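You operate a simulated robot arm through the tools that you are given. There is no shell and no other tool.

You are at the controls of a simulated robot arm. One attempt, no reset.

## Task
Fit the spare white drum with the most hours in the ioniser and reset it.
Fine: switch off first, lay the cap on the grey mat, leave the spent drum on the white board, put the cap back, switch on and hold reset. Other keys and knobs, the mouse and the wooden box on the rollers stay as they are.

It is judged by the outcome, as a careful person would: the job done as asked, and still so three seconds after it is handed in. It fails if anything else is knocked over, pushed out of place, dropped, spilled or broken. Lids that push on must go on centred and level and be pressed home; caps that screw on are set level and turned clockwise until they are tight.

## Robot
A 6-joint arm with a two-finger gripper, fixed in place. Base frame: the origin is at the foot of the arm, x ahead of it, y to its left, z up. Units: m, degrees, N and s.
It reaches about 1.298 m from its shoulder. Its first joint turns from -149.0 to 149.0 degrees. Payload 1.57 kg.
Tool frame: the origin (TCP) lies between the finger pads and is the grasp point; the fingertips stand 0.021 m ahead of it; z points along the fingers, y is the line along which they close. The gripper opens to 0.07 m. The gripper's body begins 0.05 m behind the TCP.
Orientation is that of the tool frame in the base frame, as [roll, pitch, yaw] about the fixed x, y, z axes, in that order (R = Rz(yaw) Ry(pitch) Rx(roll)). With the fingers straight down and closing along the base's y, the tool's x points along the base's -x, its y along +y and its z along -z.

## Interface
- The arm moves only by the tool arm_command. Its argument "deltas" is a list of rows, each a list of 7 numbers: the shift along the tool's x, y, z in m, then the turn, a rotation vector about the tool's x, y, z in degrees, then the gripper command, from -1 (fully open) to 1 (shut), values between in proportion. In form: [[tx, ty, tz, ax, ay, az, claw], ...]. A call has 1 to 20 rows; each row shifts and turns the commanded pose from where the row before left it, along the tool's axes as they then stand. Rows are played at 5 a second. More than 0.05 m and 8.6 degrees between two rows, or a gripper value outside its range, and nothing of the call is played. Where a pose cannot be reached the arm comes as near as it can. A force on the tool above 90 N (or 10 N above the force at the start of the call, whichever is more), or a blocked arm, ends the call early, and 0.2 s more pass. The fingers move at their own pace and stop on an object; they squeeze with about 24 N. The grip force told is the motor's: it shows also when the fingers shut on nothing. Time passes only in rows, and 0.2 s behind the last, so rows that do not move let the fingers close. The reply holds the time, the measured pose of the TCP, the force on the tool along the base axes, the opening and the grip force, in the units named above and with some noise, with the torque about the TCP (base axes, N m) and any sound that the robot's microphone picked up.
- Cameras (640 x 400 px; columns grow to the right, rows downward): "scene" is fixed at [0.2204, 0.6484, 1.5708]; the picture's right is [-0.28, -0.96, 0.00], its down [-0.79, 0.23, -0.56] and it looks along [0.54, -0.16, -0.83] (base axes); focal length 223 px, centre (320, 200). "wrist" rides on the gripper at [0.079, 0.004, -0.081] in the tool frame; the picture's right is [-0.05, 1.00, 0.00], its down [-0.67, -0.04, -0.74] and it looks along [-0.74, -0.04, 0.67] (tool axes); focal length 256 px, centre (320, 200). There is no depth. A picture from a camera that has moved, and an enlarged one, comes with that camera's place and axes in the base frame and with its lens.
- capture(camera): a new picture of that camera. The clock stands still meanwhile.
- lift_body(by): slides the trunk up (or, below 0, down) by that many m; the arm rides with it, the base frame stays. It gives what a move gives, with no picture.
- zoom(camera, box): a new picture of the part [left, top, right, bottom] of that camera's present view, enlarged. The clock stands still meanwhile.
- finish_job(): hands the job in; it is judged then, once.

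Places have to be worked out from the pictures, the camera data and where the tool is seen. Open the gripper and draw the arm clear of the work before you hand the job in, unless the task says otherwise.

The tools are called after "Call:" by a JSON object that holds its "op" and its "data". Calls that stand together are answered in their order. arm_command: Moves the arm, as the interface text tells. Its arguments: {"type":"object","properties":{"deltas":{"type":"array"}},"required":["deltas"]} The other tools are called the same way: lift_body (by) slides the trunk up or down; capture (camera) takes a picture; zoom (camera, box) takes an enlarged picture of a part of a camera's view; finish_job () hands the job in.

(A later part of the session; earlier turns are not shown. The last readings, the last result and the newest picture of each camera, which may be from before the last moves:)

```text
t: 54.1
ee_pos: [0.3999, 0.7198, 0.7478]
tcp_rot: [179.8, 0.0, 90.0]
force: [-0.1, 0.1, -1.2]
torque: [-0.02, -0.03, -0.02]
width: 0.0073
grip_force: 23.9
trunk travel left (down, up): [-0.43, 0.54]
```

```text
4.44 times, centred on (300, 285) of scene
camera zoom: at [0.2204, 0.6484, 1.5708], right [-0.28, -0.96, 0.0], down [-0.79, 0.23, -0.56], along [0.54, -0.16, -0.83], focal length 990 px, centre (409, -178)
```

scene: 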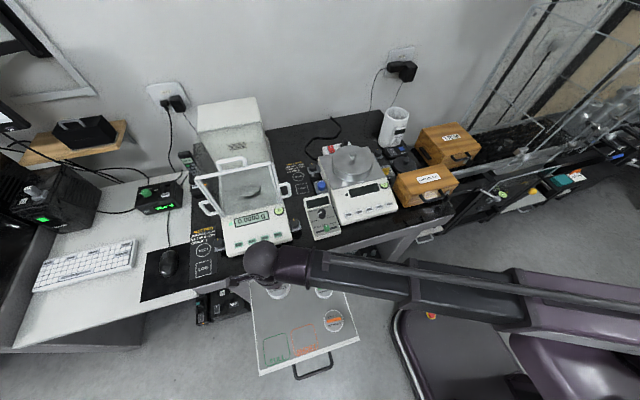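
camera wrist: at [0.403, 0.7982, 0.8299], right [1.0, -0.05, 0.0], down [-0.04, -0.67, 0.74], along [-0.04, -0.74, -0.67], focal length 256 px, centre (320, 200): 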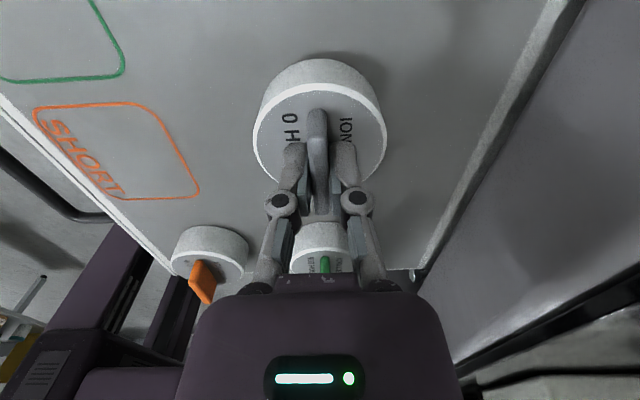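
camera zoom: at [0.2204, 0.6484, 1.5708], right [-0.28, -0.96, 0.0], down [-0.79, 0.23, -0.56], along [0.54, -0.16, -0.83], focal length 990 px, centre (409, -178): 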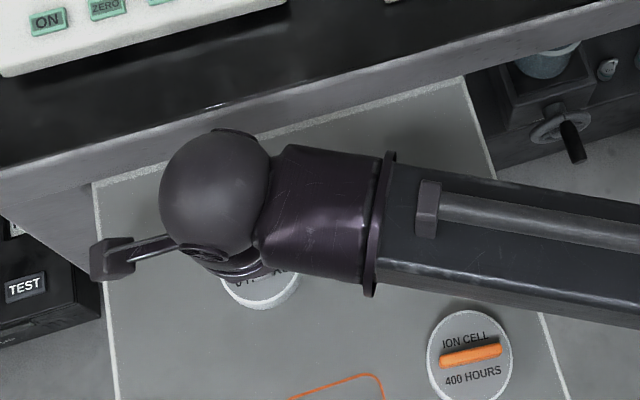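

The drum is close to the board (its shadow is near). I lower in small steps while reading the force.

Call:
{"op": "lift_body", "data": {"by": -0.01}}

Call:
{"op": "lift_body", "data": {"by": -0.005}}

Call:
{"op": "zoom", "data": {"camera": "wrist", "box": [220, 30, 420, 230]}}

```text
t: 54.7
ee_pos: [0.3984, 0.7188, 0.7397]
tcp_rot: [180.0, -0.2, 90.0]
force: [3.5, 4.3, 19.2]
torque: [0.04, -0.09, -0.01]
width: 0.0073
grip_force: 24.1
trunk travel left (down, up): [-0.42, 0.55]
```

```text
t: 55.4
ee_pos: [0.3992, 0.7193, 0.7401]
tcp_rot: [179.7, -0.4, 90.1]
force: [-0.2, -0.5, 65.7]
torque: [-0.46, 0.06, -0.02]
width: 0.0072
grip_force: 23.8
trunk travel left (down, up): [-0.416, 0.554]
stopped: the force on the tool passed its limit at 92 N (the readings are from after the stop); the commanded pose is now the measured one
```

```text
2.00 times, centred on (320, 130) of wrist
camera zoom: at [0.4022, 0.7969, 0.8212], right [1.0, -0.05, 0.01], down [-0.04, -0.67, 0.74], along [-0.04, -0.74, -0.67], focal length 512 px, centre (320, 340)
```

zoom: 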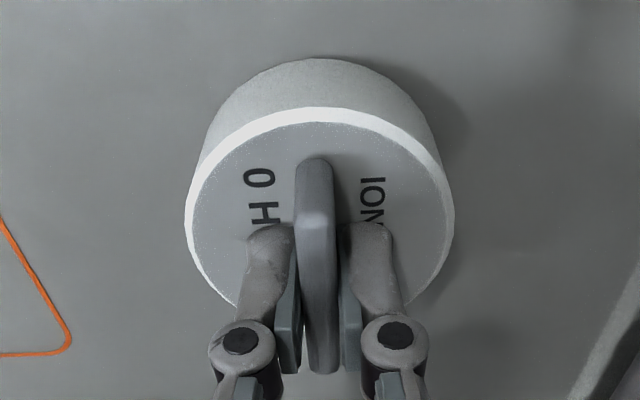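

The drum touched down at TCP z≈0.740; the second step pressed too hard (I should not have chained it), and the safety stop caught it. I back off to unload.

Call:
{"op": "lift_body", "data": {"by": 0.004}}

```text
t: 55.9
ee_pos: [0.4002, 0.7203, 0.7406]
tcp_rot: [179.8, -0.3, 90.0]
force: [-2.3, -5.3, 17.3]
torque: [-0.27, 0.06, -0.02]
width: 0.0072
grip_force: 24.0
trunk travel left (down, up): [-0.42, 0.55]
```

Call:
{"op": "lift_body", "data": {"by": 0.002}}

Call:
{"op": "zoom", "data": {"camera": "wrist", "box": [220, 30, 420, 230]}}

```text
t: 56.5
ee_pos: [0.4009, 0.7215, 0.7407]
tcp_rot: [179.8, -0.2, 90.0]
force: [0.1, 0.2, -0.6]
torque: [0.02, 0.03, -0.02]
width: 0.0074
grip_force: 24.0
trunk travel left (down, up): [-0.422, 0.548]
```

```text
2.00 times, centred on (320, 130) of wrist
camera zoom: at [0.4042, 0.8003, 0.8222], right [1.0, -0.05, 0.0], down [-0.04, -0.67, 0.74], along [-0.04, -0.74, -0.67], focal length 512 px, centre (320, 340)
```

zoom: 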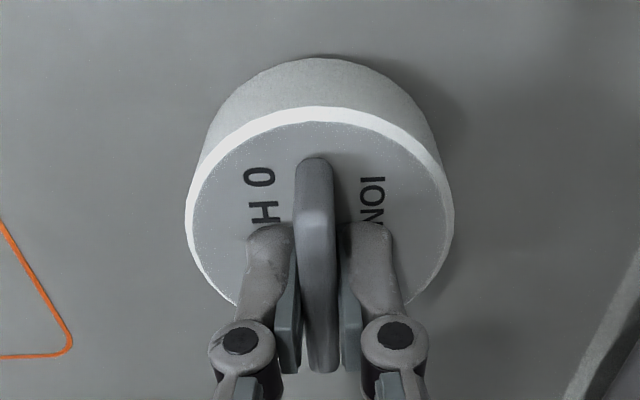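

The load is off and the drum rests on the board. I open the fingers to release it.

Call:
{"op": "arm_command", "data": {"deltas": [[0, 0, 0, 0, 0, 0, 0.6], [0, 0, 0, 0, 0, 0, 0.3], [0, 0, 0, 0, 0, 0, -0.03], [0, 0, 0, 0, 0, 0, -0.03]]}}

Call:
{"op": "zoom", "data": {"camera": "wrist", "box": [220, 30, 420, 230]}}

```text
t: 57.5
ee_pos: [0.4014, 0.7212, 0.7414]
tcp_rot: [179.8, -0.2, 90.0]
force: [-0.4, 0.4, 0.1]
torque: [-0.02, 0.01, -0.03]
width: 0.0359
grip_force: 0.0
trunk travel left (down, up): [-0.422, 0.548]
```

```text
2.00 times, centred on (320, 130) of wrist
camera zoom: at [0.404, 0.8, 0.8224], right [1.0, -0.05, 0.0], down [-0.04, -0.67, 0.74], along [-0.04, -0.74, -0.67], focal length 512 px, centre (320, 340)
```

zoom: 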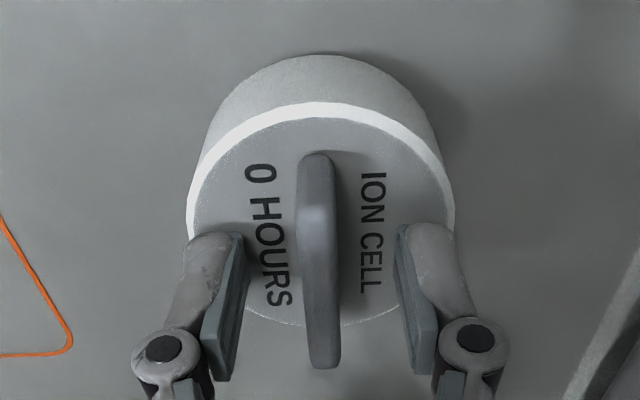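

Released; the spent drum stands upright on the board. I'll raise 12 cm and move toward the 900-hour drum to view it.

Call:
{"op": "lift_body", "data": {"by": 0.14}}

Call:
{"op": "arm_command", "data": {"deltas": [[-0.035, 0, 0, 0, 0, 0, -0.03], [-0.035, 0, 0, 0, 0, 0, -0.03], [-0.035, 0, 0, 0, 0, 0, -0.03], [-0.036, 0, 0, 0, 0, 0, -0.03], [0, 0, 0, 0, 0, 0, -0.03]]}}

Call:
{"op": "capture", "data": {"camera": "wrist"}}

Call:
{"op": "capture", "data": {"camera": "scene"}}

```text
t: 59.1
ee_pos: [0.4005, 0.7213, 0.8805]
tcp_rot: [179.8, -0.3, 90.0]
force: [-0.8, -0.4, 0.3]
torque: [0.02, -0.01, -0.02]
width: 0.0361
grip_force: 0.1
trunk travel left (down, up): [-0.562, 0.408]
```

```text
t: 60.3
ee_pos: [0.4021, 0.5814, 0.882]
tcp_rot: [179.8, -0.1, 89.9]
force: [0.5, -0.3, -0.2]
torque: [0.03, 0.01, 0.01]
width: 0.036
grip_force: 0.0
trunk travel left (down, up): [-0.562, 0.408]
```

```text
taken
camera wrist: at [0.405, 0.6606, 0.9625], right [1.0, -0.05, 0.0], down [-0.04, -0.67, 0.74], along [-0.04, -0.74, -0.67], focal length 256 px, centre (320, 200)
```

wrist: 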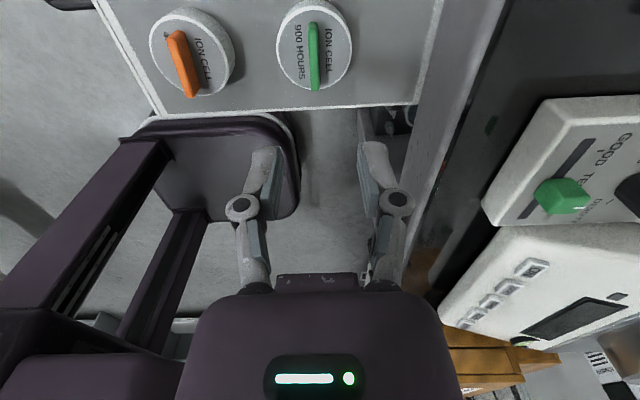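

```text
taken
```

scene: 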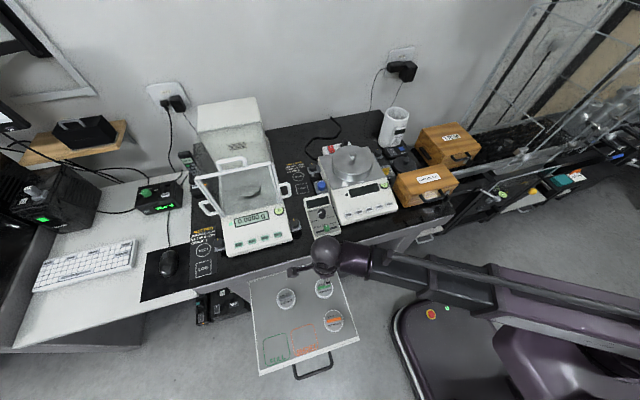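

The spent drum stands on the board, and the 900 drum is right ahead. I zoom in to align with its green bar.

Call:
{"op": "zoom", "data": {"camera": "wrist", "box": [260, 0, 380, 110]}}

Call:
{"op": "zoom", "data": {"camera": "scene", "box": [255, 265, 355, 335]}}

```text
3.64 times, centred on (320, 55) of wrist
camera zoom: at [0.405, 0.6606, 0.9625], right [1.0, -0.05, 0.0], down [-0.04, -0.67, 0.74], along [-0.04, -0.74, -0.67], focal length 931 px, centre (320, 727)
```

zoom: 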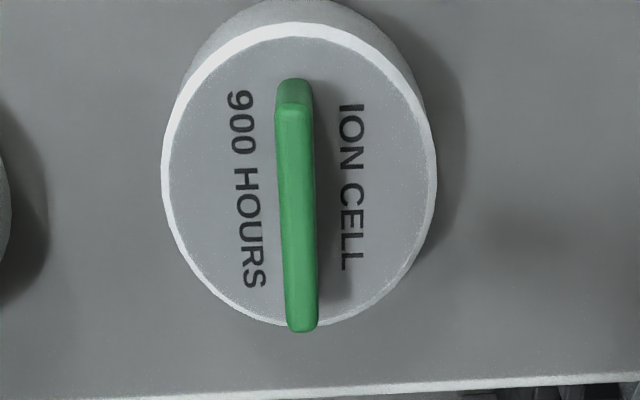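

```text
5.71 times, centred on (305, 300) of scene
camera zoom: at [0.2204, 0.6484, 1.5708], right [-0.28, -0.96, 0.0], down [-0.79, 0.23, -0.56], along [0.54, -0.16, -0.83], focal length 1272 px, centre (406, -371)
```

zoom: 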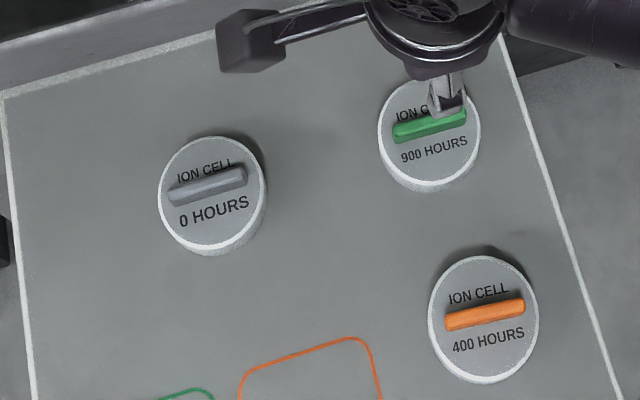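

The bar runs along y at x≈0.397 with the drum centred near (0.397, 0.581). I shift 5 mm in −x and lower to just above the bar.

Call:
{"op": "arm_command", "data": {"deltas": [[0, -0.0051, 0, 0, 0, 0, -0.03], [0, 0, 0, 0, 0, 0, -0.03]]}}

Call:
{"op": "lift_body", "data": {"by": -0.115}}

Call:
{"op": "capture", "data": {"camera": "wrist"}}

Call:
{"op": "zoom", "data": {"camera": "wrist", "box": [220, 30, 420, 230]}}

```text
t: 60.9
ee_pos: [0.3959, 0.5834, 0.8829]
tcp_rot: [179.8, -0.2, 90.0]
force: [0.0, -0.1, -0.2]
torque: [-0.01, -0.01, -0.03]
width: 0.0359
grip_force: 0.0
trunk travel left (down, up): [-0.562, 0.408]
```

```text
t: 62.4
ee_pos: [0.3961, 0.5825, 0.7657]
tcp_rot: [179.7, -0.1, 90.0]
force: [-0.4, -0.1, 0.6]
torque: [0.01, -0.02, -0.03]
width: 0.0362
grip_force: 0.1
trunk travel left (down, up): [-0.447, 0.523]
```

```text
taken
camera wrist: at [0.3995, 0.6608, 0.8475], right [1.0, -0.05, 0.0], down [-0.04, -0.67, 0.74], along [-0.04, -0.74, -0.67], focal length 256 px, centre (320, 200)
```

wrist: 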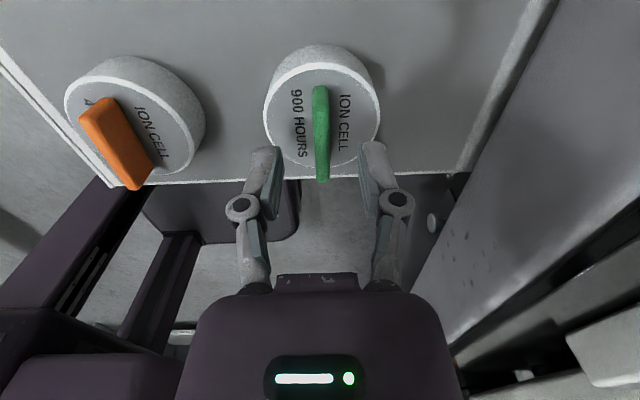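

```text
2.00 times, centred on (320, 130) of wrist
camera zoom: at [0.3995, 0.6608, 0.8475], right [1.0, -0.05, 0.0], down [-0.04, -0.67, 0.74], along [-0.04, -0.74, -0.67], focal length 512 px, centre (320, 340)
```

zoom: 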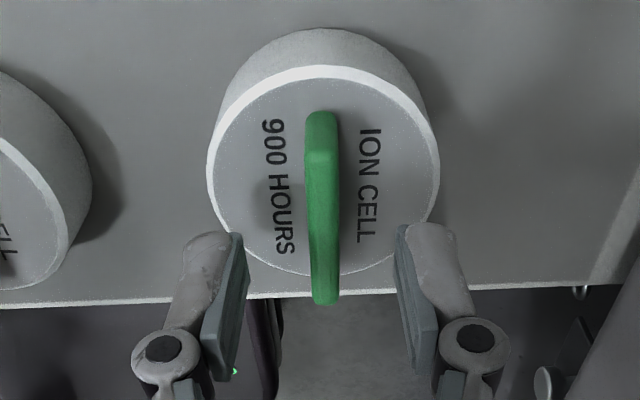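

Centred on the green bar. I lower 15 mm, then about 10 mm more if the reading stays clean.

Call:
{"op": "lift_body", "data": {"by": -0.016}}

Call:
{"op": "zoom", "data": {"camera": "wrist", "box": [220, 30, 420, 230]}}

```text
t: 63.0
ee_pos: [0.3963, 0.5819, 0.7513]
tcp_rot: [179.9, -0.2, 90.0]
force: [0.0, -0.2, 0.1]
torque: [0.0, 0.02, -0.01]
width: 0.0357
grip_force: 0.0
trunk travel left (down, up): [-0.431, 0.539]
```

```text
2.00 times, centred on (320, 130) of wrist
camera zoom: at [0.3995, 0.6608, 0.8314], right [1.0, -0.05, 0.0], down [-0.04, -0.67, 0.74], along [-0.04, -0.74, -0.67], focal length 512 px, centre (320, 340)
```

zoom: 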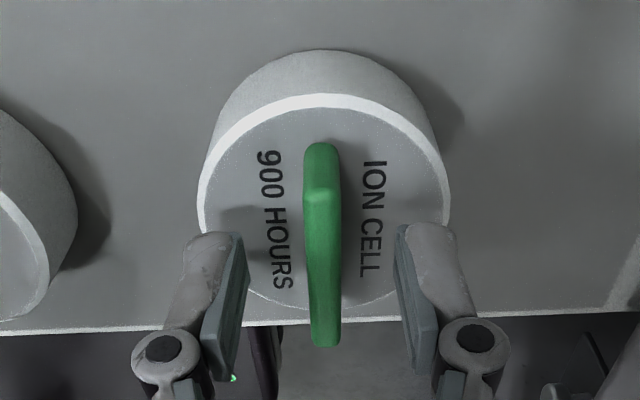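

Good. Lowering 9 mm more to the same grip height as before, then closing.

Call:
{"op": "lift_body", "data": {"by": -0.009}}

Call:
{"op": "zoom", "data": {"camera": "wrist", "box": [220, 30, 420, 230]}}

```text
t: 63.6
ee_pos: [0.3962, 0.5831, 0.7412]
tcp_rot: [179.8, -0.3, 90.1]
force: [0.0, 0.2, -0.3]
torque: [-0.03, -0.01, 0.02]
width: 0.0361
grip_force: 0.0
trunk travel left (down, up): [-0.422, 0.548]
```

```text
2.00 times, centred on (320, 130) of wrist
camera zoom: at [0.3995, 0.6608, 0.8224], right [1.0, -0.05, 0.0], down [-0.04, -0.67, 0.74], along [-0.04, -0.74, -0.67], focal length 512 px, centre (320, 340)
```

zoom: 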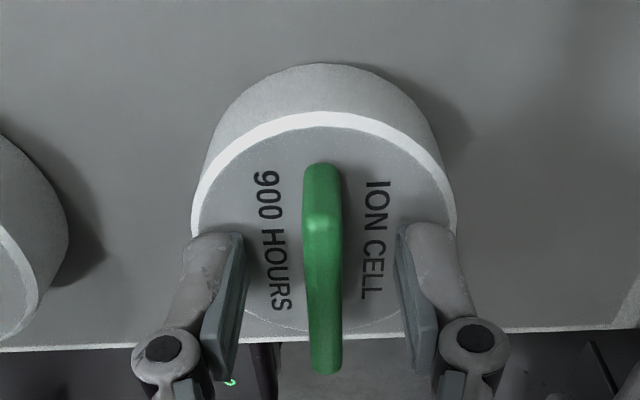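

The framing matches the grip I had on the spent drum within about a millimetre. Closing on the bar.

Call:
{"op": "arm_command", "data": {"deltas": [[0, 0, 0, 0, 0, 0, 0.3], [0, 0, 0, 0, 0, 0, 0.6], [0, 0, 0, 0, 0, 0, 1], [0, 0, 0, 0, 0, 0, 1], [0, 0, 0, 0, 0, 0, 1]]}}

Call:
{"op": "zoom", "data": {"camera": "wrist", "box": [220, 30, 420, 230]}}

```text
t: 64.8
ee_pos: [0.3971, 0.5824, 0.7412]
tcp_rot: [179.8, -0.2, 90.0]
force: [-0.8, 0.1, -0.2]
torque: [-0.03, 0.03, -0.02]
width: 0.0074
grip_force: 23.6
trunk travel left (down, up): [-0.422, 0.548]
```

```text
2.00 times, centred on (320, 130) of wrist
camera zoom: at [0.3995, 0.6608, 0.8224], right [1.0, -0.05, 0.0], down [-0.04, -0.67, 0.74], along [-0.04, -0.74, -0.67], focal length 512 px, centre (320, 340)
```

zoom: 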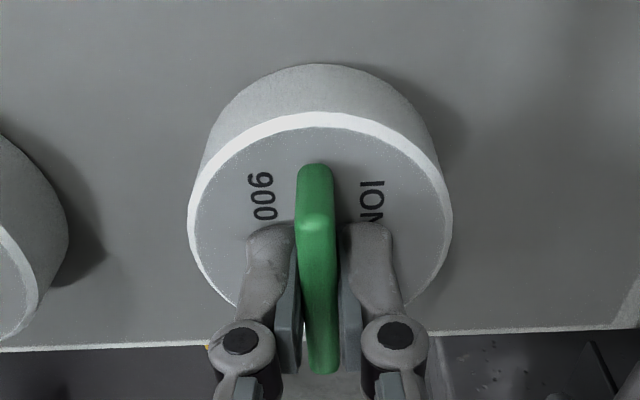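

Gripped at 7.4 mm. I lift 2 cm and check, then go up to carrying height.

Call:
{"op": "lift_body", "data": {"by": 0.02}}

Call:
{"op": "zoom", "data": {"camera": "wrist", "box": [220, 30, 420, 230]}}

```text
t: 65.5
ee_pos: [0.3962, 0.5819, 0.7615]
tcp_rot: [179.8, -0.2, 90.0]
force: [-0.6, 0.3, -0.5]
torque: [0.01, -0.06, -0.04]
width: 0.0074
grip_force: 23.7
trunk travel left (down, up): [-0.442, 0.528]
```

```text
2.00 times, centred on (320, 130) of wrist
camera zoom: at [0.3995, 0.6609, 0.8424], right [1.0, -0.05, 0.0], down [-0.04, -0.67, 0.74], along [-0.04, -0.74, -0.67], focal length 512 px, centre (320, 340)
```

zoom: 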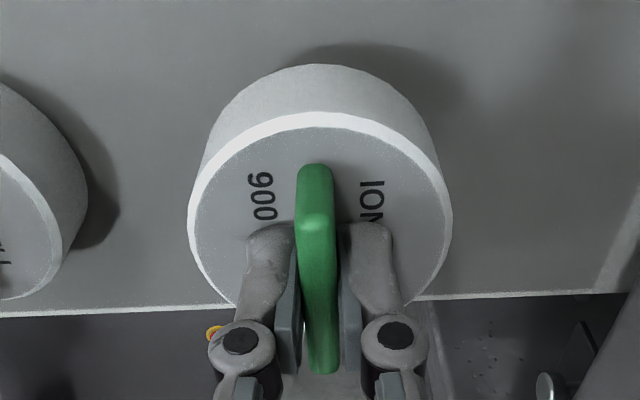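

The new drum is off the board and steady. I raise it to carrying height and correct the small 0.2° tool tilt left from the press.

Call:
{"op": "lift_body", "data": {"by": 0.335}}

Call:
{"op": "arm_command", "data": {"deltas": [[0, 0, 0, 0.2, 0.2, 0, 1], [0, 0, 0, 0, 0, 0, 1]]}}

Call:
{"op": "capture", "data": {"camera": "scene"}}

```text
t: 68.8
ee_pos: [0.3958, 0.5815, 1.0965]
tcp_rot: [179.7, -0.2, 90.1]
force: [-0.4, -0.3, 0.1]
torque: [0.03, 0.01, 0.0]
width: 0.0076
grip_force: 23.8
trunk travel left (down, up): [-0.777, 0.193]
```

```text
t: 69.3
ee_pos: [0.3957, 0.5825, 1.0967]
tcp_rot: [180.0, -0.4, 90.0]
force: [-0.5, 0.8, -0.8]
torque: [0.0, -0.01, 0.0]
width: 0.0073
grip_force: 23.6
trunk travel left (down, up): [-0.777, 0.193]
```

```text
taken
```

scene: 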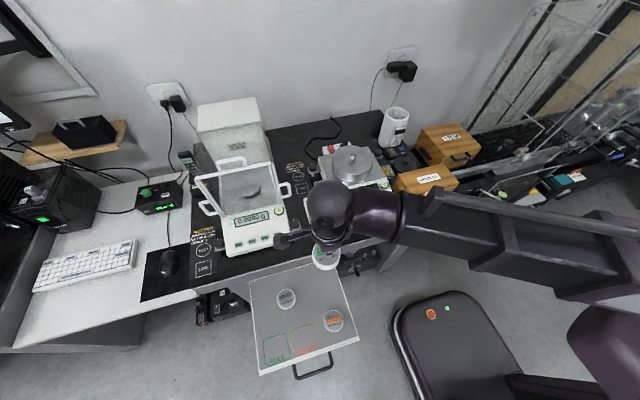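

Roll is fixed; pitch went the other way, so I undo that with a −0.4° turn and start the carry back toward the ioniser.

Call:
{"op": "arm_command", "data": {"deltas": [[0, 0, 0, -0.35, 0, 0, 1], [-0.0369, 0.0257, 0, 0, 0, 0, 1], [-0.0369, 0.0257, 0, 0, 0, 0, 1], [-0.0369, 0.0257, 0, 0, 0, 0, 1], [-0.0369, 0.0257, 0, 0, 0, 0, 1], [-0.0369, 0.0257, 0, 0, 0, 0, 1], [-0.0369, 0.0257, 0, 0, 0, 0, 1], [0, 0, 0, 0, 0, 0, 1]]}}

```text
t: 71.2
ee_pos: [0.548, 0.3612, 1.0956]
tcp_rot: [179.7, -0.3, 90.0]
force: [-0.2, 0.4, -0.8]
torque: [0.02, 0.02, 0.01]
width: 0.0073
grip_force: 23.8
trunk travel left (down, up): [-0.777, 0.193]
```

The readings show tool-x turns change roll and tool-y turns change pitch with opposite sign. I apply +0.3 and −0.3 and continue the carry toward (0.65, 0.12).

Call:
{"op": "arm_command", "data": {"deltas": [[0, 0, 0, 0.3, -0.3, 0, 1], [-0.0345, 0.0146, 0, 0, 0, 0, 1], [-0.0345, 0.0146, 0, 0, 0, 0, 1], [-0.0345, 0.0146, 0, 0, 0, 0, 1], [-0.0345, 0.0146, 0, 0, 0, 0, 1], [-0.0345, 0.0146, 0, 0, 0, 0, 1], [-0.0345, 0.0146, 0, 0, 0, 0, 1], [-0.0345, 0.0146, 0, 0, 0, 0, 1], [0, 0, 0, 0, 0, 0, 1]]}}

Call:
{"op": "capture", "data": {"camera": "wrist"}}

```text
t: 73.2
ee_pos: [0.6517, 0.1203, 1.0964]
tcp_rot: [180.0, -0.2, 89.9]
force: [-0.7, 0.4, -0.5]
torque: [0.0, -0.04, -0.01]
width: 0.0072
grip_force: 24.1
trunk travel left (down, up): [-0.777, 0.193]
```

```text
taken
camera wrist: at [0.6555, 0.1985, 1.1774], right [1.0, -0.05, 0.0], down [-0.04, -0.67, 0.74], along [-0.04, -0.74, -0.67], focal length 256 px, centre (320, 200)
```

wrist: 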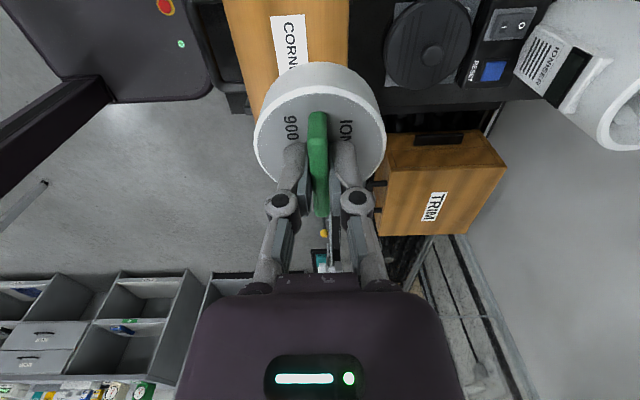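

The drum is steady in the grip. I'll zoom the same window as when I gripped the spent drum to compare the drum's offset in the fingers.

Call:
{"op": "zoom", "data": {"camera": "wrist", "box": [220, 20, 420, 220]}}

```text
2.00 times, centred on (320, 120) of wrist
camera zoom: at [0.6555, 0.1985, 1.1774], right [1.0, -0.05, 0.0], down [-0.04, -0.67, 0.74], along [-0.04, -0.74, -0.67], focal length 512 px, centre (320, 360)
```

zoom: 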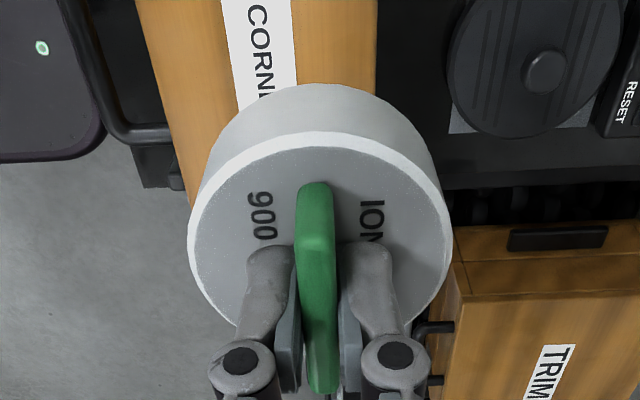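

The new drum sits about 1 mm further toward −y in the fingers than the spent one did, so I'll aim 1 mm to +y. I move toward the ioniser and pause to look into the empty tube.

Call:
{"op": "arm_command", "data": {"deltas": [[-0.0056, 0.038, 0, 0, 0, 0, 1], [-0.0056, 0.038, 0, 0, 0, 0, 1], [-0.0056, 0.038, 0, 0, 0, 0, 1], [-0.0056, 0.038, 0, 0, 0, 0, 1], [-0.0056, 0.038, 0, 0, 0, 0, 1], [0, 0, 0, 0, 0, 0, 1]]}}

Call:
{"op": "zoom", "data": {"camera": "wrist", "box": [380, 0, 540, 120]}}

Call:
{"op": "capture", "data": {"camera": "wrist"}}

```text
t: 74.5
ee_pos: [0.8436, 0.0936, 1.0971]
tcp_rot: [-180.0, -0.1, 89.9]
force: [-0.1, 0.5, -1.3]
torque: [0.0, -0.01, 0.01]
width: 0.0069
grip_force: 23.6
trunk travel left (down, up): [-0.777, 0.193]
```

```text
3.33 times, centred on (460, 60) of wrist
camera zoom: at [0.8466, 0.1721, 1.1776], right [1.0, -0.05, 0.0], down [-0.04, -0.67, 0.74], along [-0.04, -0.74, -0.67], focal length 853 px, centre (-147, 667)
```

zoom: 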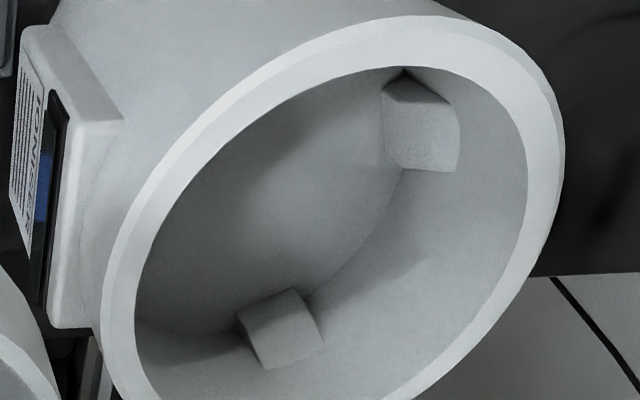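

```text
taken
camera wrist: at [0.8466, 0.1721, 1.1776], right [1.0, -0.05, 0.0], down [-0.04, -0.67, 0.74], along [-0.04, -0.74, -0.67], focal length 256 px, centre (320, 200)
```

wrist: 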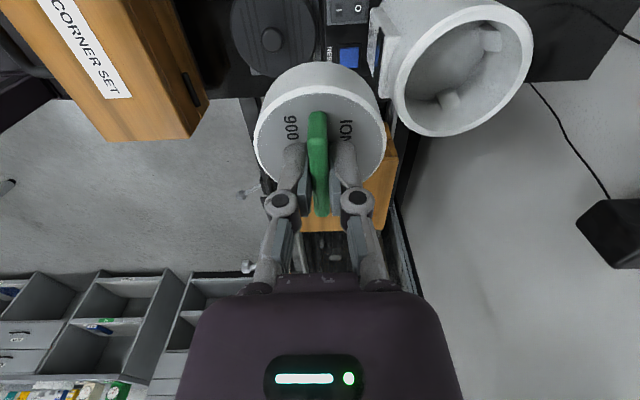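

The tube has small guide pegs at the bottom between which the drum sits. I finish the move to above the ioniser axis.

Call:
{"op": "arm_command", "data": {"deltas": [[-0.0061, 0.0376, 0, 0, 0, 0, 1], [-0.0061, 0.0376, 0, 0, 0, 0, 1], [-0.0061, 0.0376, 0, 0, 0, 0, 1], [0, 0, 0, 0, 0, 0, 1], [0, 0, 0, 0, 0, 0, 1]]}}

Call:
{"op": "capture", "data": {"camera": "wrist"}}

Call:
{"op": "zoom", "data": {"camera": "scene", "box": [376, 60, 448, 130]}}

```text
t: 75.8
ee_pos: [0.9552, 0.0747, 1.0963]
tcp_rot: [-180.0, -0.1, 90.1]
force: [-0.2, 0.2, -0.6]
torque: [-0.01, 0.01, -0.02]
width: 0.0073
grip_force: 24.0
trunk travel left (down, up): [-0.777, 0.193]
```

```text
taken
camera wrist: at [0.9591, 0.1538, 1.1769], right [1.0, -0.05, 0.0], down [-0.04, -0.67, 0.74], along [-0.04, -0.74, -0.67], focal length 256 px, centre (320, 200)
```

wrist: 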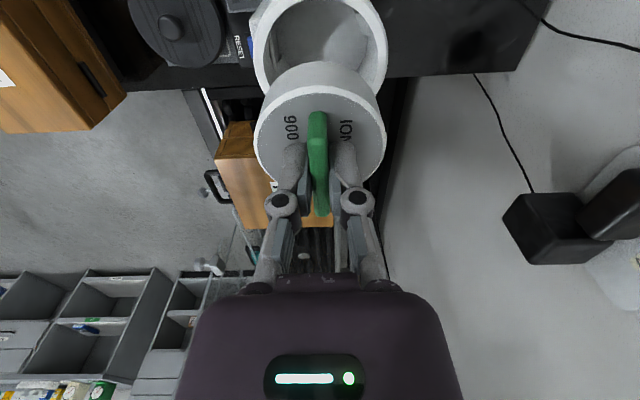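

```text
5.71 times, centred on (412, 95) of scene
camera zoom: at [0.2204, 0.6484, 1.5708], right [-0.28, -0.96, 0.0], down [-0.79, 0.23, -0.56], along [0.54, -0.16, -0.83], focal length 1272 px, centre (-206, 800)
```

zoom: 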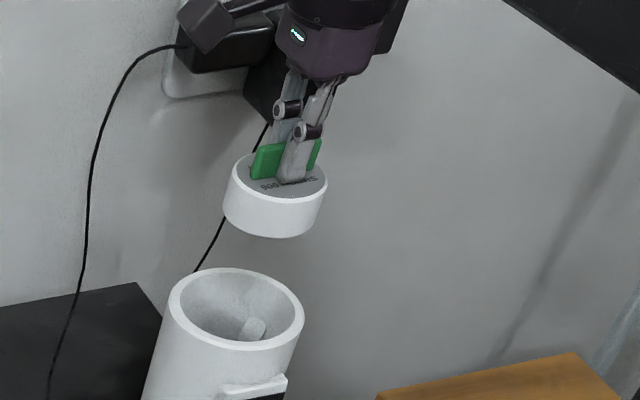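

Camera pose matches the target (0.959, 0.154). I lower so the drum enters the tube, stopping before the pegs, and check the centring.

Call:
{"op": "lift_body", "data": {"by": -0.06}}

Call:
{"op": "zoom", "data": {"camera": "wrist", "box": [220, 0, 420, 200]}}

Call:
{"op": "zoom", "data": {"camera": "scene", "box": [376, 80, 436, 130]}}

```text
t: 76.8
ee_pos: [0.9546, 0.0756, 1.037]
tcp_rot: [-180.0, -0.1, 90.0]
force: [-0.2, 0.3, -0.7]
torque: [0.02, 0.01, -0.02]
width: 0.0072
grip_force: 23.8
trunk travel left (down, up): [-0.717, 0.253]
```

```text
2.00 times, centred on (320, 100) of wrist
camera zoom: at [0.9586, 0.1537, 1.1173], right [1.0, -0.05, 0.0], down [-0.04, -0.67, 0.74], along [-0.04, -0.74, -0.67], focal length 512 px, centre (320, 400)
```

zoom: 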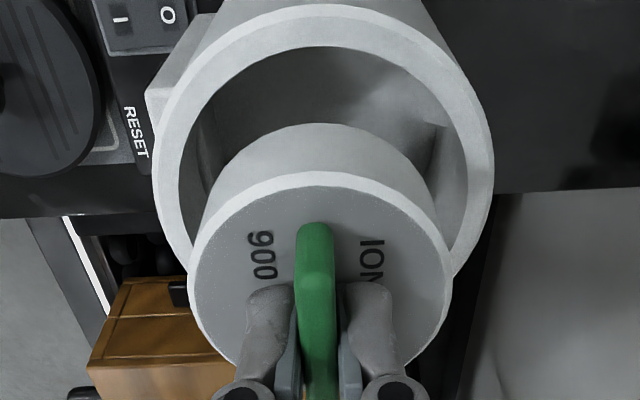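

```text
8.00 times, centred on (406, 105) of scene
camera zoom: at [0.2204, 0.6484, 1.5708], right [-0.28, -0.96, 0.0], down [-0.79, 0.23, -0.56], along [0.54, -0.16, -0.83], focal length 1781 px, centre (-368, 960)
```

zoom: 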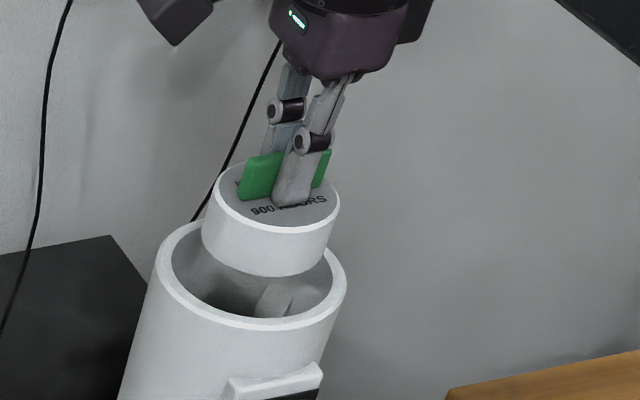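

The tube's centre reads about 1 mm to +x of the tool axis. I correct by 1 mm and lower further, to just above the pegs.

Call:
{"op": "arm_command", "data": {"deltas": [[0, 0.001, 0, 0, 0, 0, 1], [0, 0, 0, 0, 0, 0, 1]]}}

Call:
{"op": "lift_body", "data": {"by": -0.042}}

Call:
{"op": "capture", "data": {"camera": "wrist"}}

Call:
{"op": "zoom", "data": {"camera": "wrist", "box": [160, 0, 480, 200]}}

Call:
{"op": "zoom", "data": {"camera": "scene", "box": [376, 85, 436, 130]}}

```text
t: 77.3
ee_pos: [0.9561, 0.0748, 1.0361]
tcp_rot: [-180.0, -0.1, 90.0]
force: [0.6, -0.3, -1.0]
torque: [-0.03, -0.01, 0.0]
width: 0.0076
grip_force: 23.9
trunk travel left (down, up): [-0.717, 0.253]
```

```text
t: 78.2
ee_pos: [0.9566, 0.0748, 0.9937]
tcp_rot: [180.0, -0.2, 90.0]
force: [-0.1, 0.0, -0.4]
torque: [0.0, -0.04, 0.04]
width: 0.0076
grip_force: 23.9
trunk travel left (down, up): [-0.675, 0.295]
```

```text
taken
camera wrist: at [0.9598, 0.1536, 1.0753], right [1.0, -0.05, 0.0], down [-0.04, -0.67, 0.74], along [-0.04, -0.74, -0.67], focal length 256 px, centre (320, 200)
```

wrist: 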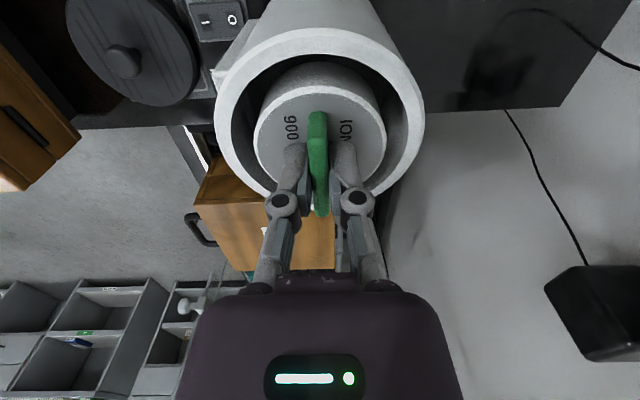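

```text
2.00 times, centred on (320, 100) of wrist
camera zoom: at [0.9598, 0.1536, 1.0753], right [1.0, -0.05, 0.0], down [-0.04, -0.67, 0.74], along [-0.04, -0.74, -0.67], focal length 512 px, centre (320, 400)
```

zoom: 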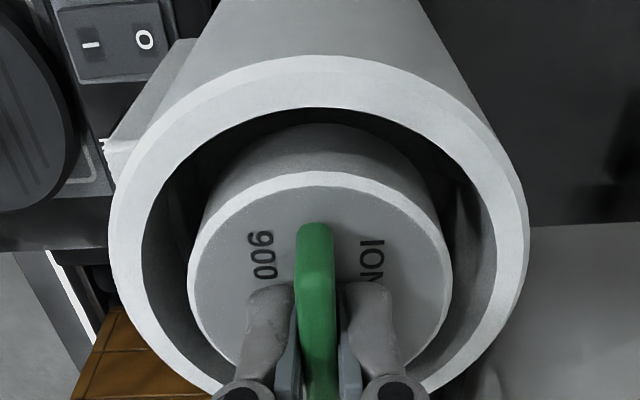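

```text
8.89 times, centred on (406, 108) of scene
camera zoom: at [0.2204, 0.6484, 1.5708], right [-0.28, -0.96, 0.0], down [-0.79, 0.23, -0.56], along [0.54, -0.16, -0.83], focal length 1979 px, centre (-444, 1022)
```

zoom: 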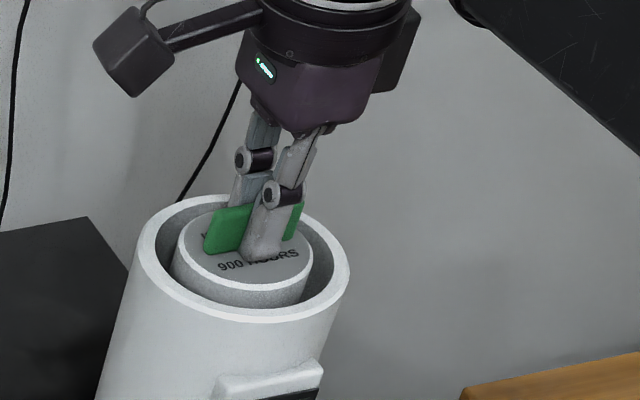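

Relative to the tube, the drum sits exactly as the spent one did at this height. I lower 2 cm and read the force.

Call:
{"op": "lift_body", "data": {"by": -0.02}}

```text
t: 78.9
ee_pos: [0.9566, 0.0748, 0.9747]
tcp_rot: [179.9, -0.1, 89.9]
force: [-0.1, 0.6, -0.3]
torque: [0.0, 0.0, -0.01]
width: 0.0071
grip_force: 23.8
trunk travel left (down, up): [-0.655, 0.315]
```

No contact so far. Another 8 mm.

Call:
{"op": "lift_body", "data": {"by": -0.008}}

```text
t: 79.4
ee_pos: [0.9565, 0.0754, 0.9658]
tcp_rot: [-180.0, -0.1, 90.0]
force: [-0.3, 0.0, -0.6]
torque: [-0.01, 0.01, 0.01]
width: 0.0072
grip_force: 23.9
trunk travel left (down, up): [-0.647, 0.323]
```

Still free; now 3 mm steps near the expected seat at about 0.961.

Call:
{"op": "lift_body", "data": {"by": -0.003}}

```text
t: 80.0
ee_pos: [0.9561, 0.0747, 0.9623]
tcp_rot: [180.0, -0.1, 90.0]
force: [0.0, 0.0, -0.5]
torque: [0.02, -0.01, 0.0]
width: 0.0073
grip_force: 23.6
trunk travel left (down, up): [-0.644, 0.326]
```

Call:
{"op": "lift_body", "data": {"by": -0.002}}

```text
t: 80.5
ee_pos: [0.9568, 0.0747, 0.961]
tcp_rot: [180.0, -0.1, 90.0]
force: [-0.2, 0.0, -0.7]
torque: [0.01, -0.02, -0.01]
width: 0.0072
grip_force: 23.9
trunk travel left (down, up): [-0.642, 0.328]
```

No contact at 0.961 yet; another 1.5 mm.

Call:
{"op": "lift_body", "data": {"by": -0.0015}}

```text
t: 81.0
ee_pos: [0.9559, 0.0749, 0.9598]
tcp_rot: [-179.9, -0.1, 89.9]
force: [0.9, -0.2, 2.5]
torque: [0.07, 0.01, -0.03]
width: 0.0073
grip_force: 24.2
trunk travel left (down, up): [-0.641, 0.329]
```

First contact, 2.5 N at z≈0.960, as expected for the seat. One more millimetre to confirm it is home.

Call:
{"op": "lift_body", "data": {"by": -0.001}}

Call:
{"op": "zoom", "data": {"camera": "wrist", "box": [160, 20, 480, 220]}}

Call:
{"op": "zoom", "data": {"camera": "scene", "box": [380, 95, 430, 130]}}

```text
t: 81.5
ee_pos: [0.9576, 0.0749, 0.9601]
tcp_rot: [179.9, -0.1, 90.0]
force: [3.9, 0.4, 13.3]
torque: [0.11, -0.06, -0.02]
width: 0.0071
grip_force: 24.2
trunk travel left (down, up): [-0.64, 0.33]
```

```text
2.00 times, centred on (320, 120) of wrist
camera zoom: at [0.9594, 0.1536, 1.0409], right [1.0, -0.05, 0.0], down [-0.04, -0.67, 0.74], along [-0.04, -0.74, -0.67], focal length 512 px, centre (320, 360)
```

zoom: 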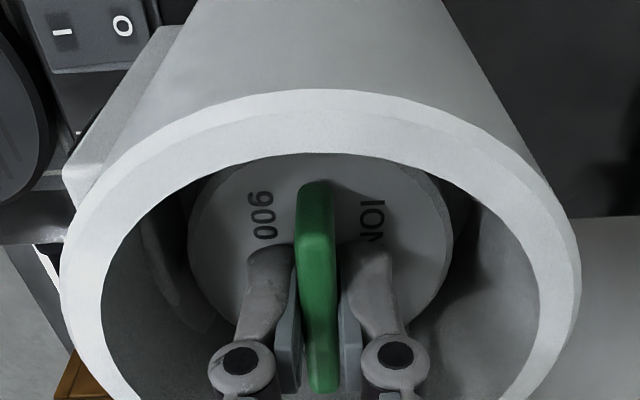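

```text
11.43 times, centred on (405, 112) of scene
camera zoom: at [0.2204, 0.6484, 1.5708], right [-0.28, -0.96, 0.0], down [-0.79, 0.23, -0.56], along [0.54, -0.16, -0.83], focal length 2545 px, centre (-651, 1200)
```

zoom: 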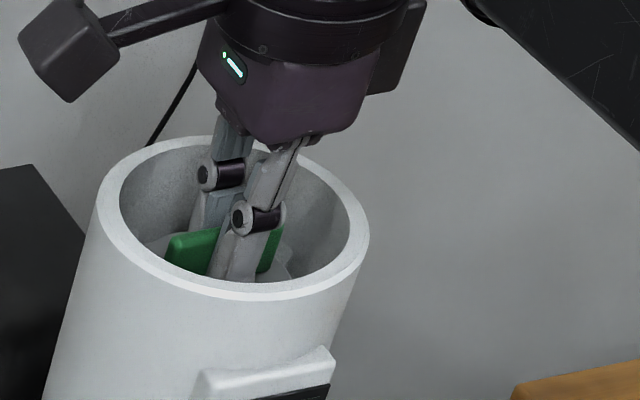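

Firm contact at 13 N with the drum where the spent one sat. I unload by 1 mm and open the fingers to about 36 mm.

Call:
{"op": "lift_body", "data": {"by": 0.001}}

Call:
{"op": "arm_command", "data": {"deltas": [[0, 0, 0, 0, 0, 0, 0.6], [0, 0, 0, 0, 0, 0, 0.3], [0, 0, 0, 0, 0, 0, -0.03], [0, 0, 0, 0, 0, 0, -0.03]]}}

Call:
{"op": "zoom", "data": {"camera": "wrist", "box": [160, 20, 480, 220]}}

```text
t: 82.0
ee_pos: [0.9553, 0.0741, 0.9599]
tcp_rot: [180.0, -0.1, 90.0]
force: [0.5, -0.7, 2.9]
torque: [0.09, -0.05, 0.03]
width: 0.0073
grip_force: 24.1
trunk travel left (down, up): [-0.641, 0.329]
```

```text
t: 83.0
ee_pos: [0.9566, 0.0764, 0.96]
tcp_rot: [180.0, 0.0, 90.0]
force: [-0.1, -0.8, -0.5]
torque: [0.02, 0.02, 0.0]
width: 0.0358
grip_force: 0.0
trunk travel left (down, up): [-0.641, 0.329]
```

```text
2.00 times, centred on (320, 120) of wrist
camera zoom: at [0.9598, 0.1537, 1.0408], right [1.0, -0.05, 0.0], down [-0.04, -0.67, 0.74], along [-0.04, -0.74, -0.67], focal length 512 px, centre (320, 360)
```

zoom: 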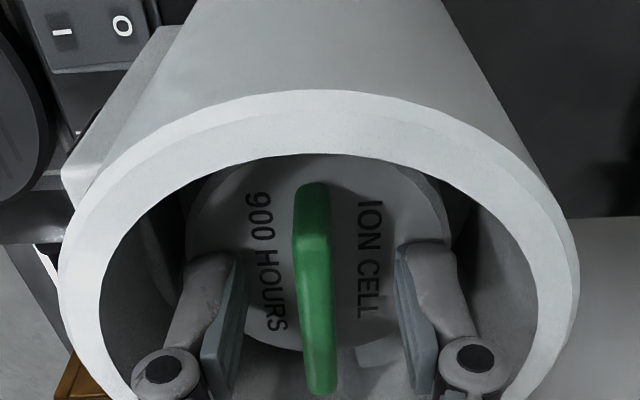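

Released. I raise the gripper out of the tube and check that the drum is seated level.

Call:
{"op": "lift_body", "data": {"by": 0.176}}

Call:
{"op": "zoom", "data": {"camera": "wrist", "box": [240, 0, 400, 110]}}

Call:
{"op": "zoom", "data": {"camera": "scene", "box": [386, 100, 426, 130]}}

```text
t: 85.0
ee_pos: [0.9557, 0.0749, 1.1367]
tcp_rot: [-179.9, -0.2, 89.9]
force: [0.1, 0.0, -0.7]
torque: [-0.03, -0.01, 0.0]
width: 0.0364
grip_force: 0.0
trunk travel left (down, up): [-0.817, 0.153]
```

```text
3.64 times, centred on (320, 55) of wrist
camera zoom: at [0.9599, 0.1537, 1.2167], right [1.0, -0.05, 0.0], down [-0.04, -0.67, 0.74], along [-0.04, -0.74, -0.67], focal length 931 px, centre (320, 727)
```

zoom: 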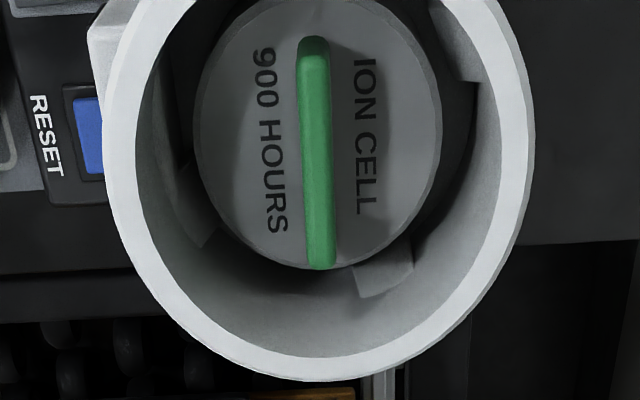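

```text
13.33 times, centred on (406, 115) of scene
camera zoom: at [0.2204, 0.6484, 1.5708], right [-0.28, -0.96, 0.0], down [-0.79, 0.23, -0.56], along [0.54, -0.16, -0.83], focal length 2969 px, centre (-827, 1333)
```

zoom: 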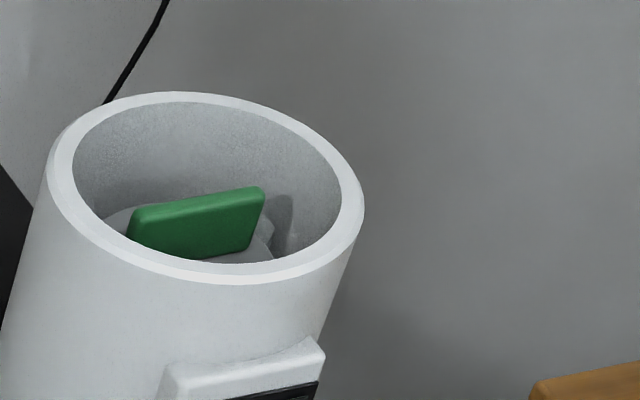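

The new drum sits exactly as the old one did. Now I go back to the cap on the mat: move above it with the gripper open and check the alignment.

Call:
{"op": "arm_command", "data": {"deltas": [[0.0006, -0.0341, 0, 0, 0, 0, -0.3], [0.0006, -0.0341, 0, 0, 0, 0, -1], [0.0006, -0.0341, 0, 0, 0, 0, -1], [0.0006, -0.0341, 0, 0, 0, 0, -1], [0.0005, -0.0341, 0, 0, 0, 0, -1], [0, 0, 0, 0, 0, 0, -1]]}}

Call:
{"op": "lift_body", "data": {"by": -0.2}}

Call:
{"op": "capture", "data": {"camera": "wrist"}}

Call:
{"op": "zoom", "data": {"camera": "wrist", "box": [160, 0, 480, 200]}}

```text
t: 86.4
ee_pos: [0.7851, 0.0788, 1.1361]
tcp_rot: [-179.9, -0.2, 89.9]
force: [0.6, 0.1, 0.6]
torque: [-0.01, 0.03, -0.02]
width: 0.0699
grip_force: 0.1
trunk travel left (down, up): [-0.817, 0.153]
```

```text
t: 88.5
ee_pos: [0.7851, 0.0775, 0.9353]
tcp_rot: [179.9, -0.2, 90.0]
force: [-0.6, 0.0, -0.6]
torque: [0.02, 0.01, 0.0]
width: 0.07
grip_force: 0.0
trunk travel left (down, up): [-0.617, 0.353]
```

```text
taken
camera wrist: at [0.7888, 0.1566, 1.0169], right [1.0, -0.05, 0.0], down [-0.04, -0.67, 0.74], along [-0.04, -0.74, -0.67], focal length 256 px, centre (320, 200)
```

wrist: 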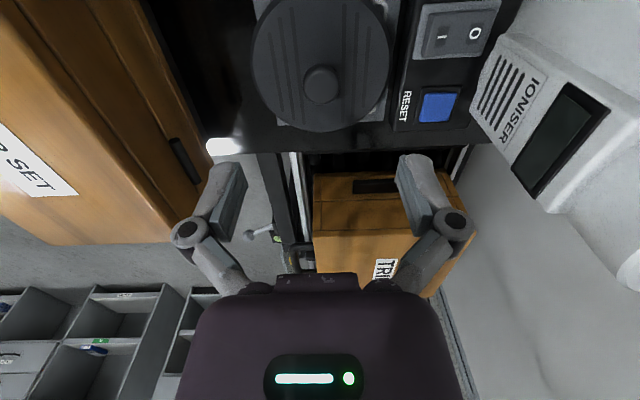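

```text
2.00 times, centred on (320, 100) of wrist
camera zoom: at [0.7888, 0.1566, 1.0169], right [1.0, -0.05, 0.0], down [-0.04, -0.67, 0.74], along [-0.04, -0.74, -0.67], focal length 512 px, centre (320, 400)
```

zoom: 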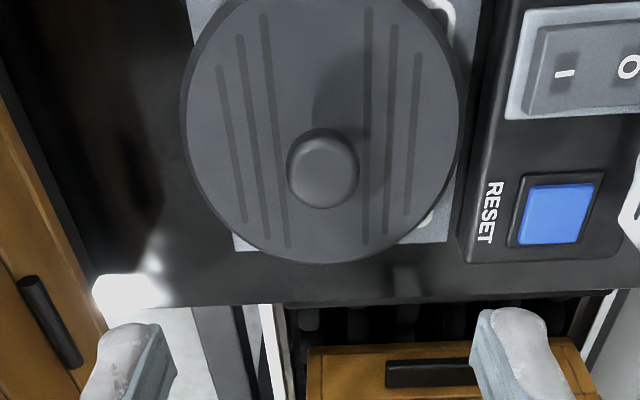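

The knob reads at about (0.786, 0.077), close under the tool. Comparing pictures, the knob had slid about 15 mm toward the fingertips while pulling the cap free, so it is a push-on lid and I will grip lower this time. I narrow the opening to 50 mm and lower to the knob.

Call:
{"op": "arm_command", "data": {"deltas": [[0, 0.001, 0, 0, 0, 0, -0.43], [0, 0, 0, 0, 0, 0, -0.43]]}}

Call:
{"op": "lift_body", "data": {"by": -0.08}}

Call:
{"op": "capture", "data": {"camera": "wrist"}}

Call:
{"op": "zoom", "data": {"camera": "scene", "box": [384, 140, 432, 170]}}

```text
t: 89.2
ee_pos: [0.787, 0.0775, 0.936]
tcp_rot: [180.0, 0.0, 90.1]
force: [0.4, 0.3, 0.3]
torque: [0.02, 0.01, -0.01]
width: 0.0498
grip_force: 0.1
trunk travel left (down, up): [-0.617, 0.353]
```

```text
t: 90.3
ee_pos: [0.7865, 0.0781, 0.8563]
tcp_rot: [180.0, -0.2, 89.9]
force: [0.4, 0.1, 0.3]
torque: [-0.01, 0.01, -0.02]
width: 0.0499
grip_force: 0.0
trunk travel left (down, up): [-0.537, 0.433]
```

```text
taken
camera wrist: at [0.7898, 0.1564, 0.9369], right [1.0, -0.05, 0.0], down [-0.04, -0.67, 0.74], along [-0.04, -0.74, -0.67], focal length 256 px, centre (320, 200)
```

wrist: 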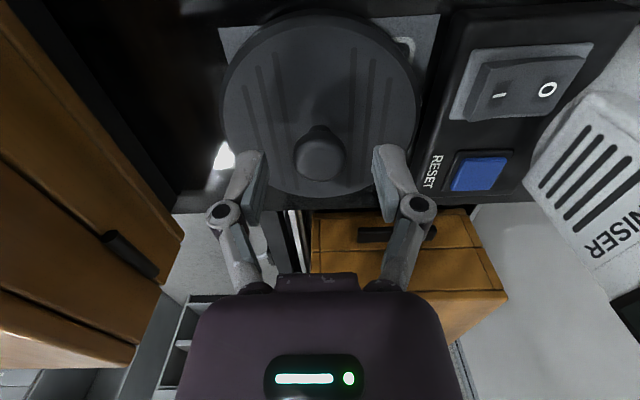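

```text
13.33 times, centred on (408, 155) of scene
camera zoom: at [0.2204, 0.6484, 1.5708], right [-0.28, -0.96, 0.0], down [-0.79, 0.23, -0.56], along [0.54, -0.16, -0.83], focal length 2969 px, centre (-853, 800)
```

zoom: 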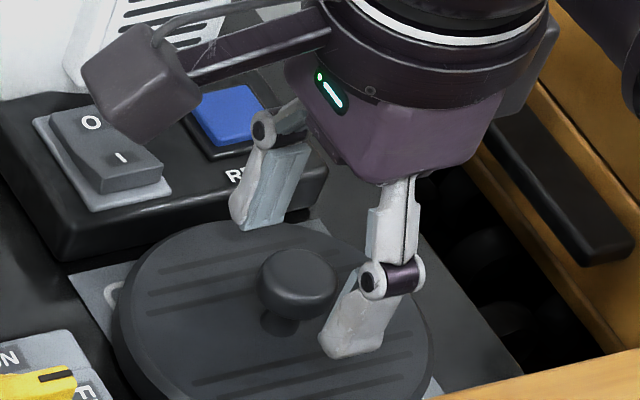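

Centred. I lower 12 mm so the tips come down around the knob's head and stem.

Call:
{"op": "lift_body", "data": {"by": -0.012}}

Call:
{"op": "zoom", "data": {"camera": "wrist", "box": [160, 20, 480, 220]}}

Call:
{"op": "zoom", "data": {"camera": "scene", "box": [384, 140, 432, 170]}}

```text
t: 90.9
ee_pos: [0.7865, 0.0783, 0.8428]
tcp_rot: [-180.0, -0.2, 89.9]
force: [0.0, 0.6, -0.1]
torque: [0.02, -0.01, -0.01]
width: 0.0502
grip_force: 0.2
trunk travel left (down, up): [-0.525, 0.445]
```

```text
2.00 times, centred on (320, 120) of wrist
camera zoom: at [0.7898, 0.1564, 0.9248], right [1.0, -0.05, 0.0], down [-0.04, -0.67, 0.74], along [-0.04, -0.74, -0.67], focal length 512 px, centre (320, 360)
```

zoom: 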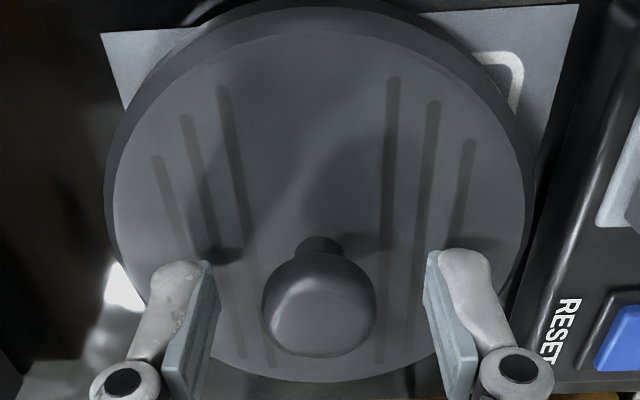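

```text
13.33 times, centred on (408, 155) of scene
camera zoom: at [0.2204, 0.6484, 1.5708], right [-0.28, -0.96, 0.0], down [-0.79, 0.23, -0.56], along [0.54, -0.16, -0.83], focal length 2969 px, centre (-853, 800)
```

zoom: 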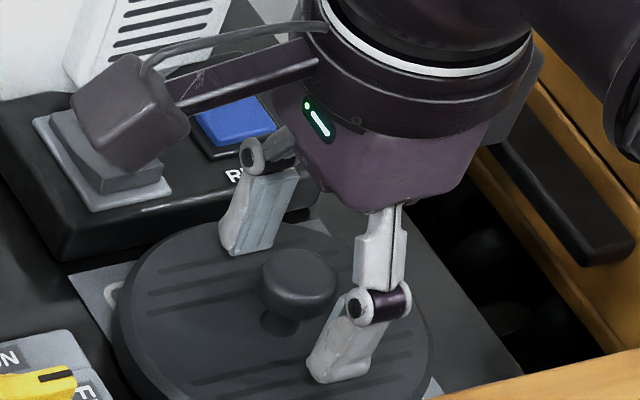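

The tips are now at stem level, a few millimetres above the disc. I close on the knob.

Call:
{"op": "arm_command", "data": {"deltas": [[0, 0, 0, 0, 0, 0, 0], [0, 0, 0, 0, 0, 0, 0.5], [0, 0, 0, 0, 0, 0, 1], [0, 0, 0, 0, 0, 0, 1], [0, 0, 0, 0, 0, 0, 1]]}}

Call:
{"op": "zoom", "data": {"camera": "wrist", "box": [160, 20, 480, 220]}}

```text
t: 92.1
ee_pos: [0.7865, 0.0769, 0.8441]
tcp_rot: [-180.0, -0.1, 90.1]
force: [-0.4, 0.2, 1.8]
torque: [-0.01, -0.01, 0.0]
width: 0.0239
grip_force: 24.4
trunk travel left (down, up): [-0.525, 0.445]
```

```text
2.00 times, centred on (320, 120) of wrist
camera zoom: at [0.7898, 0.1564, 0.9249], right [1.0, -0.05, 0.0], down [-0.04, -0.67, 0.74], along [-0.04, -0.74, -0.67], focal length 512 px, centre (320, 360)
```

zoom: 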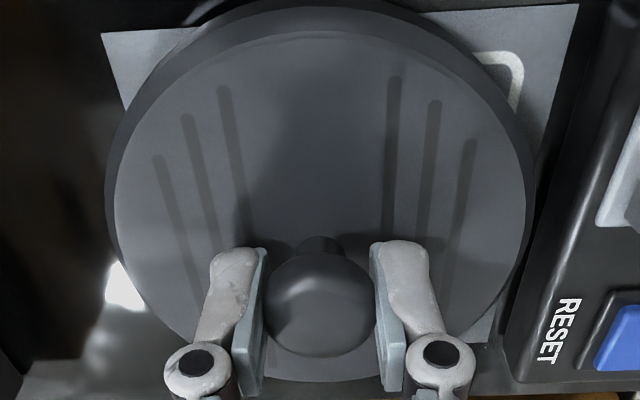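

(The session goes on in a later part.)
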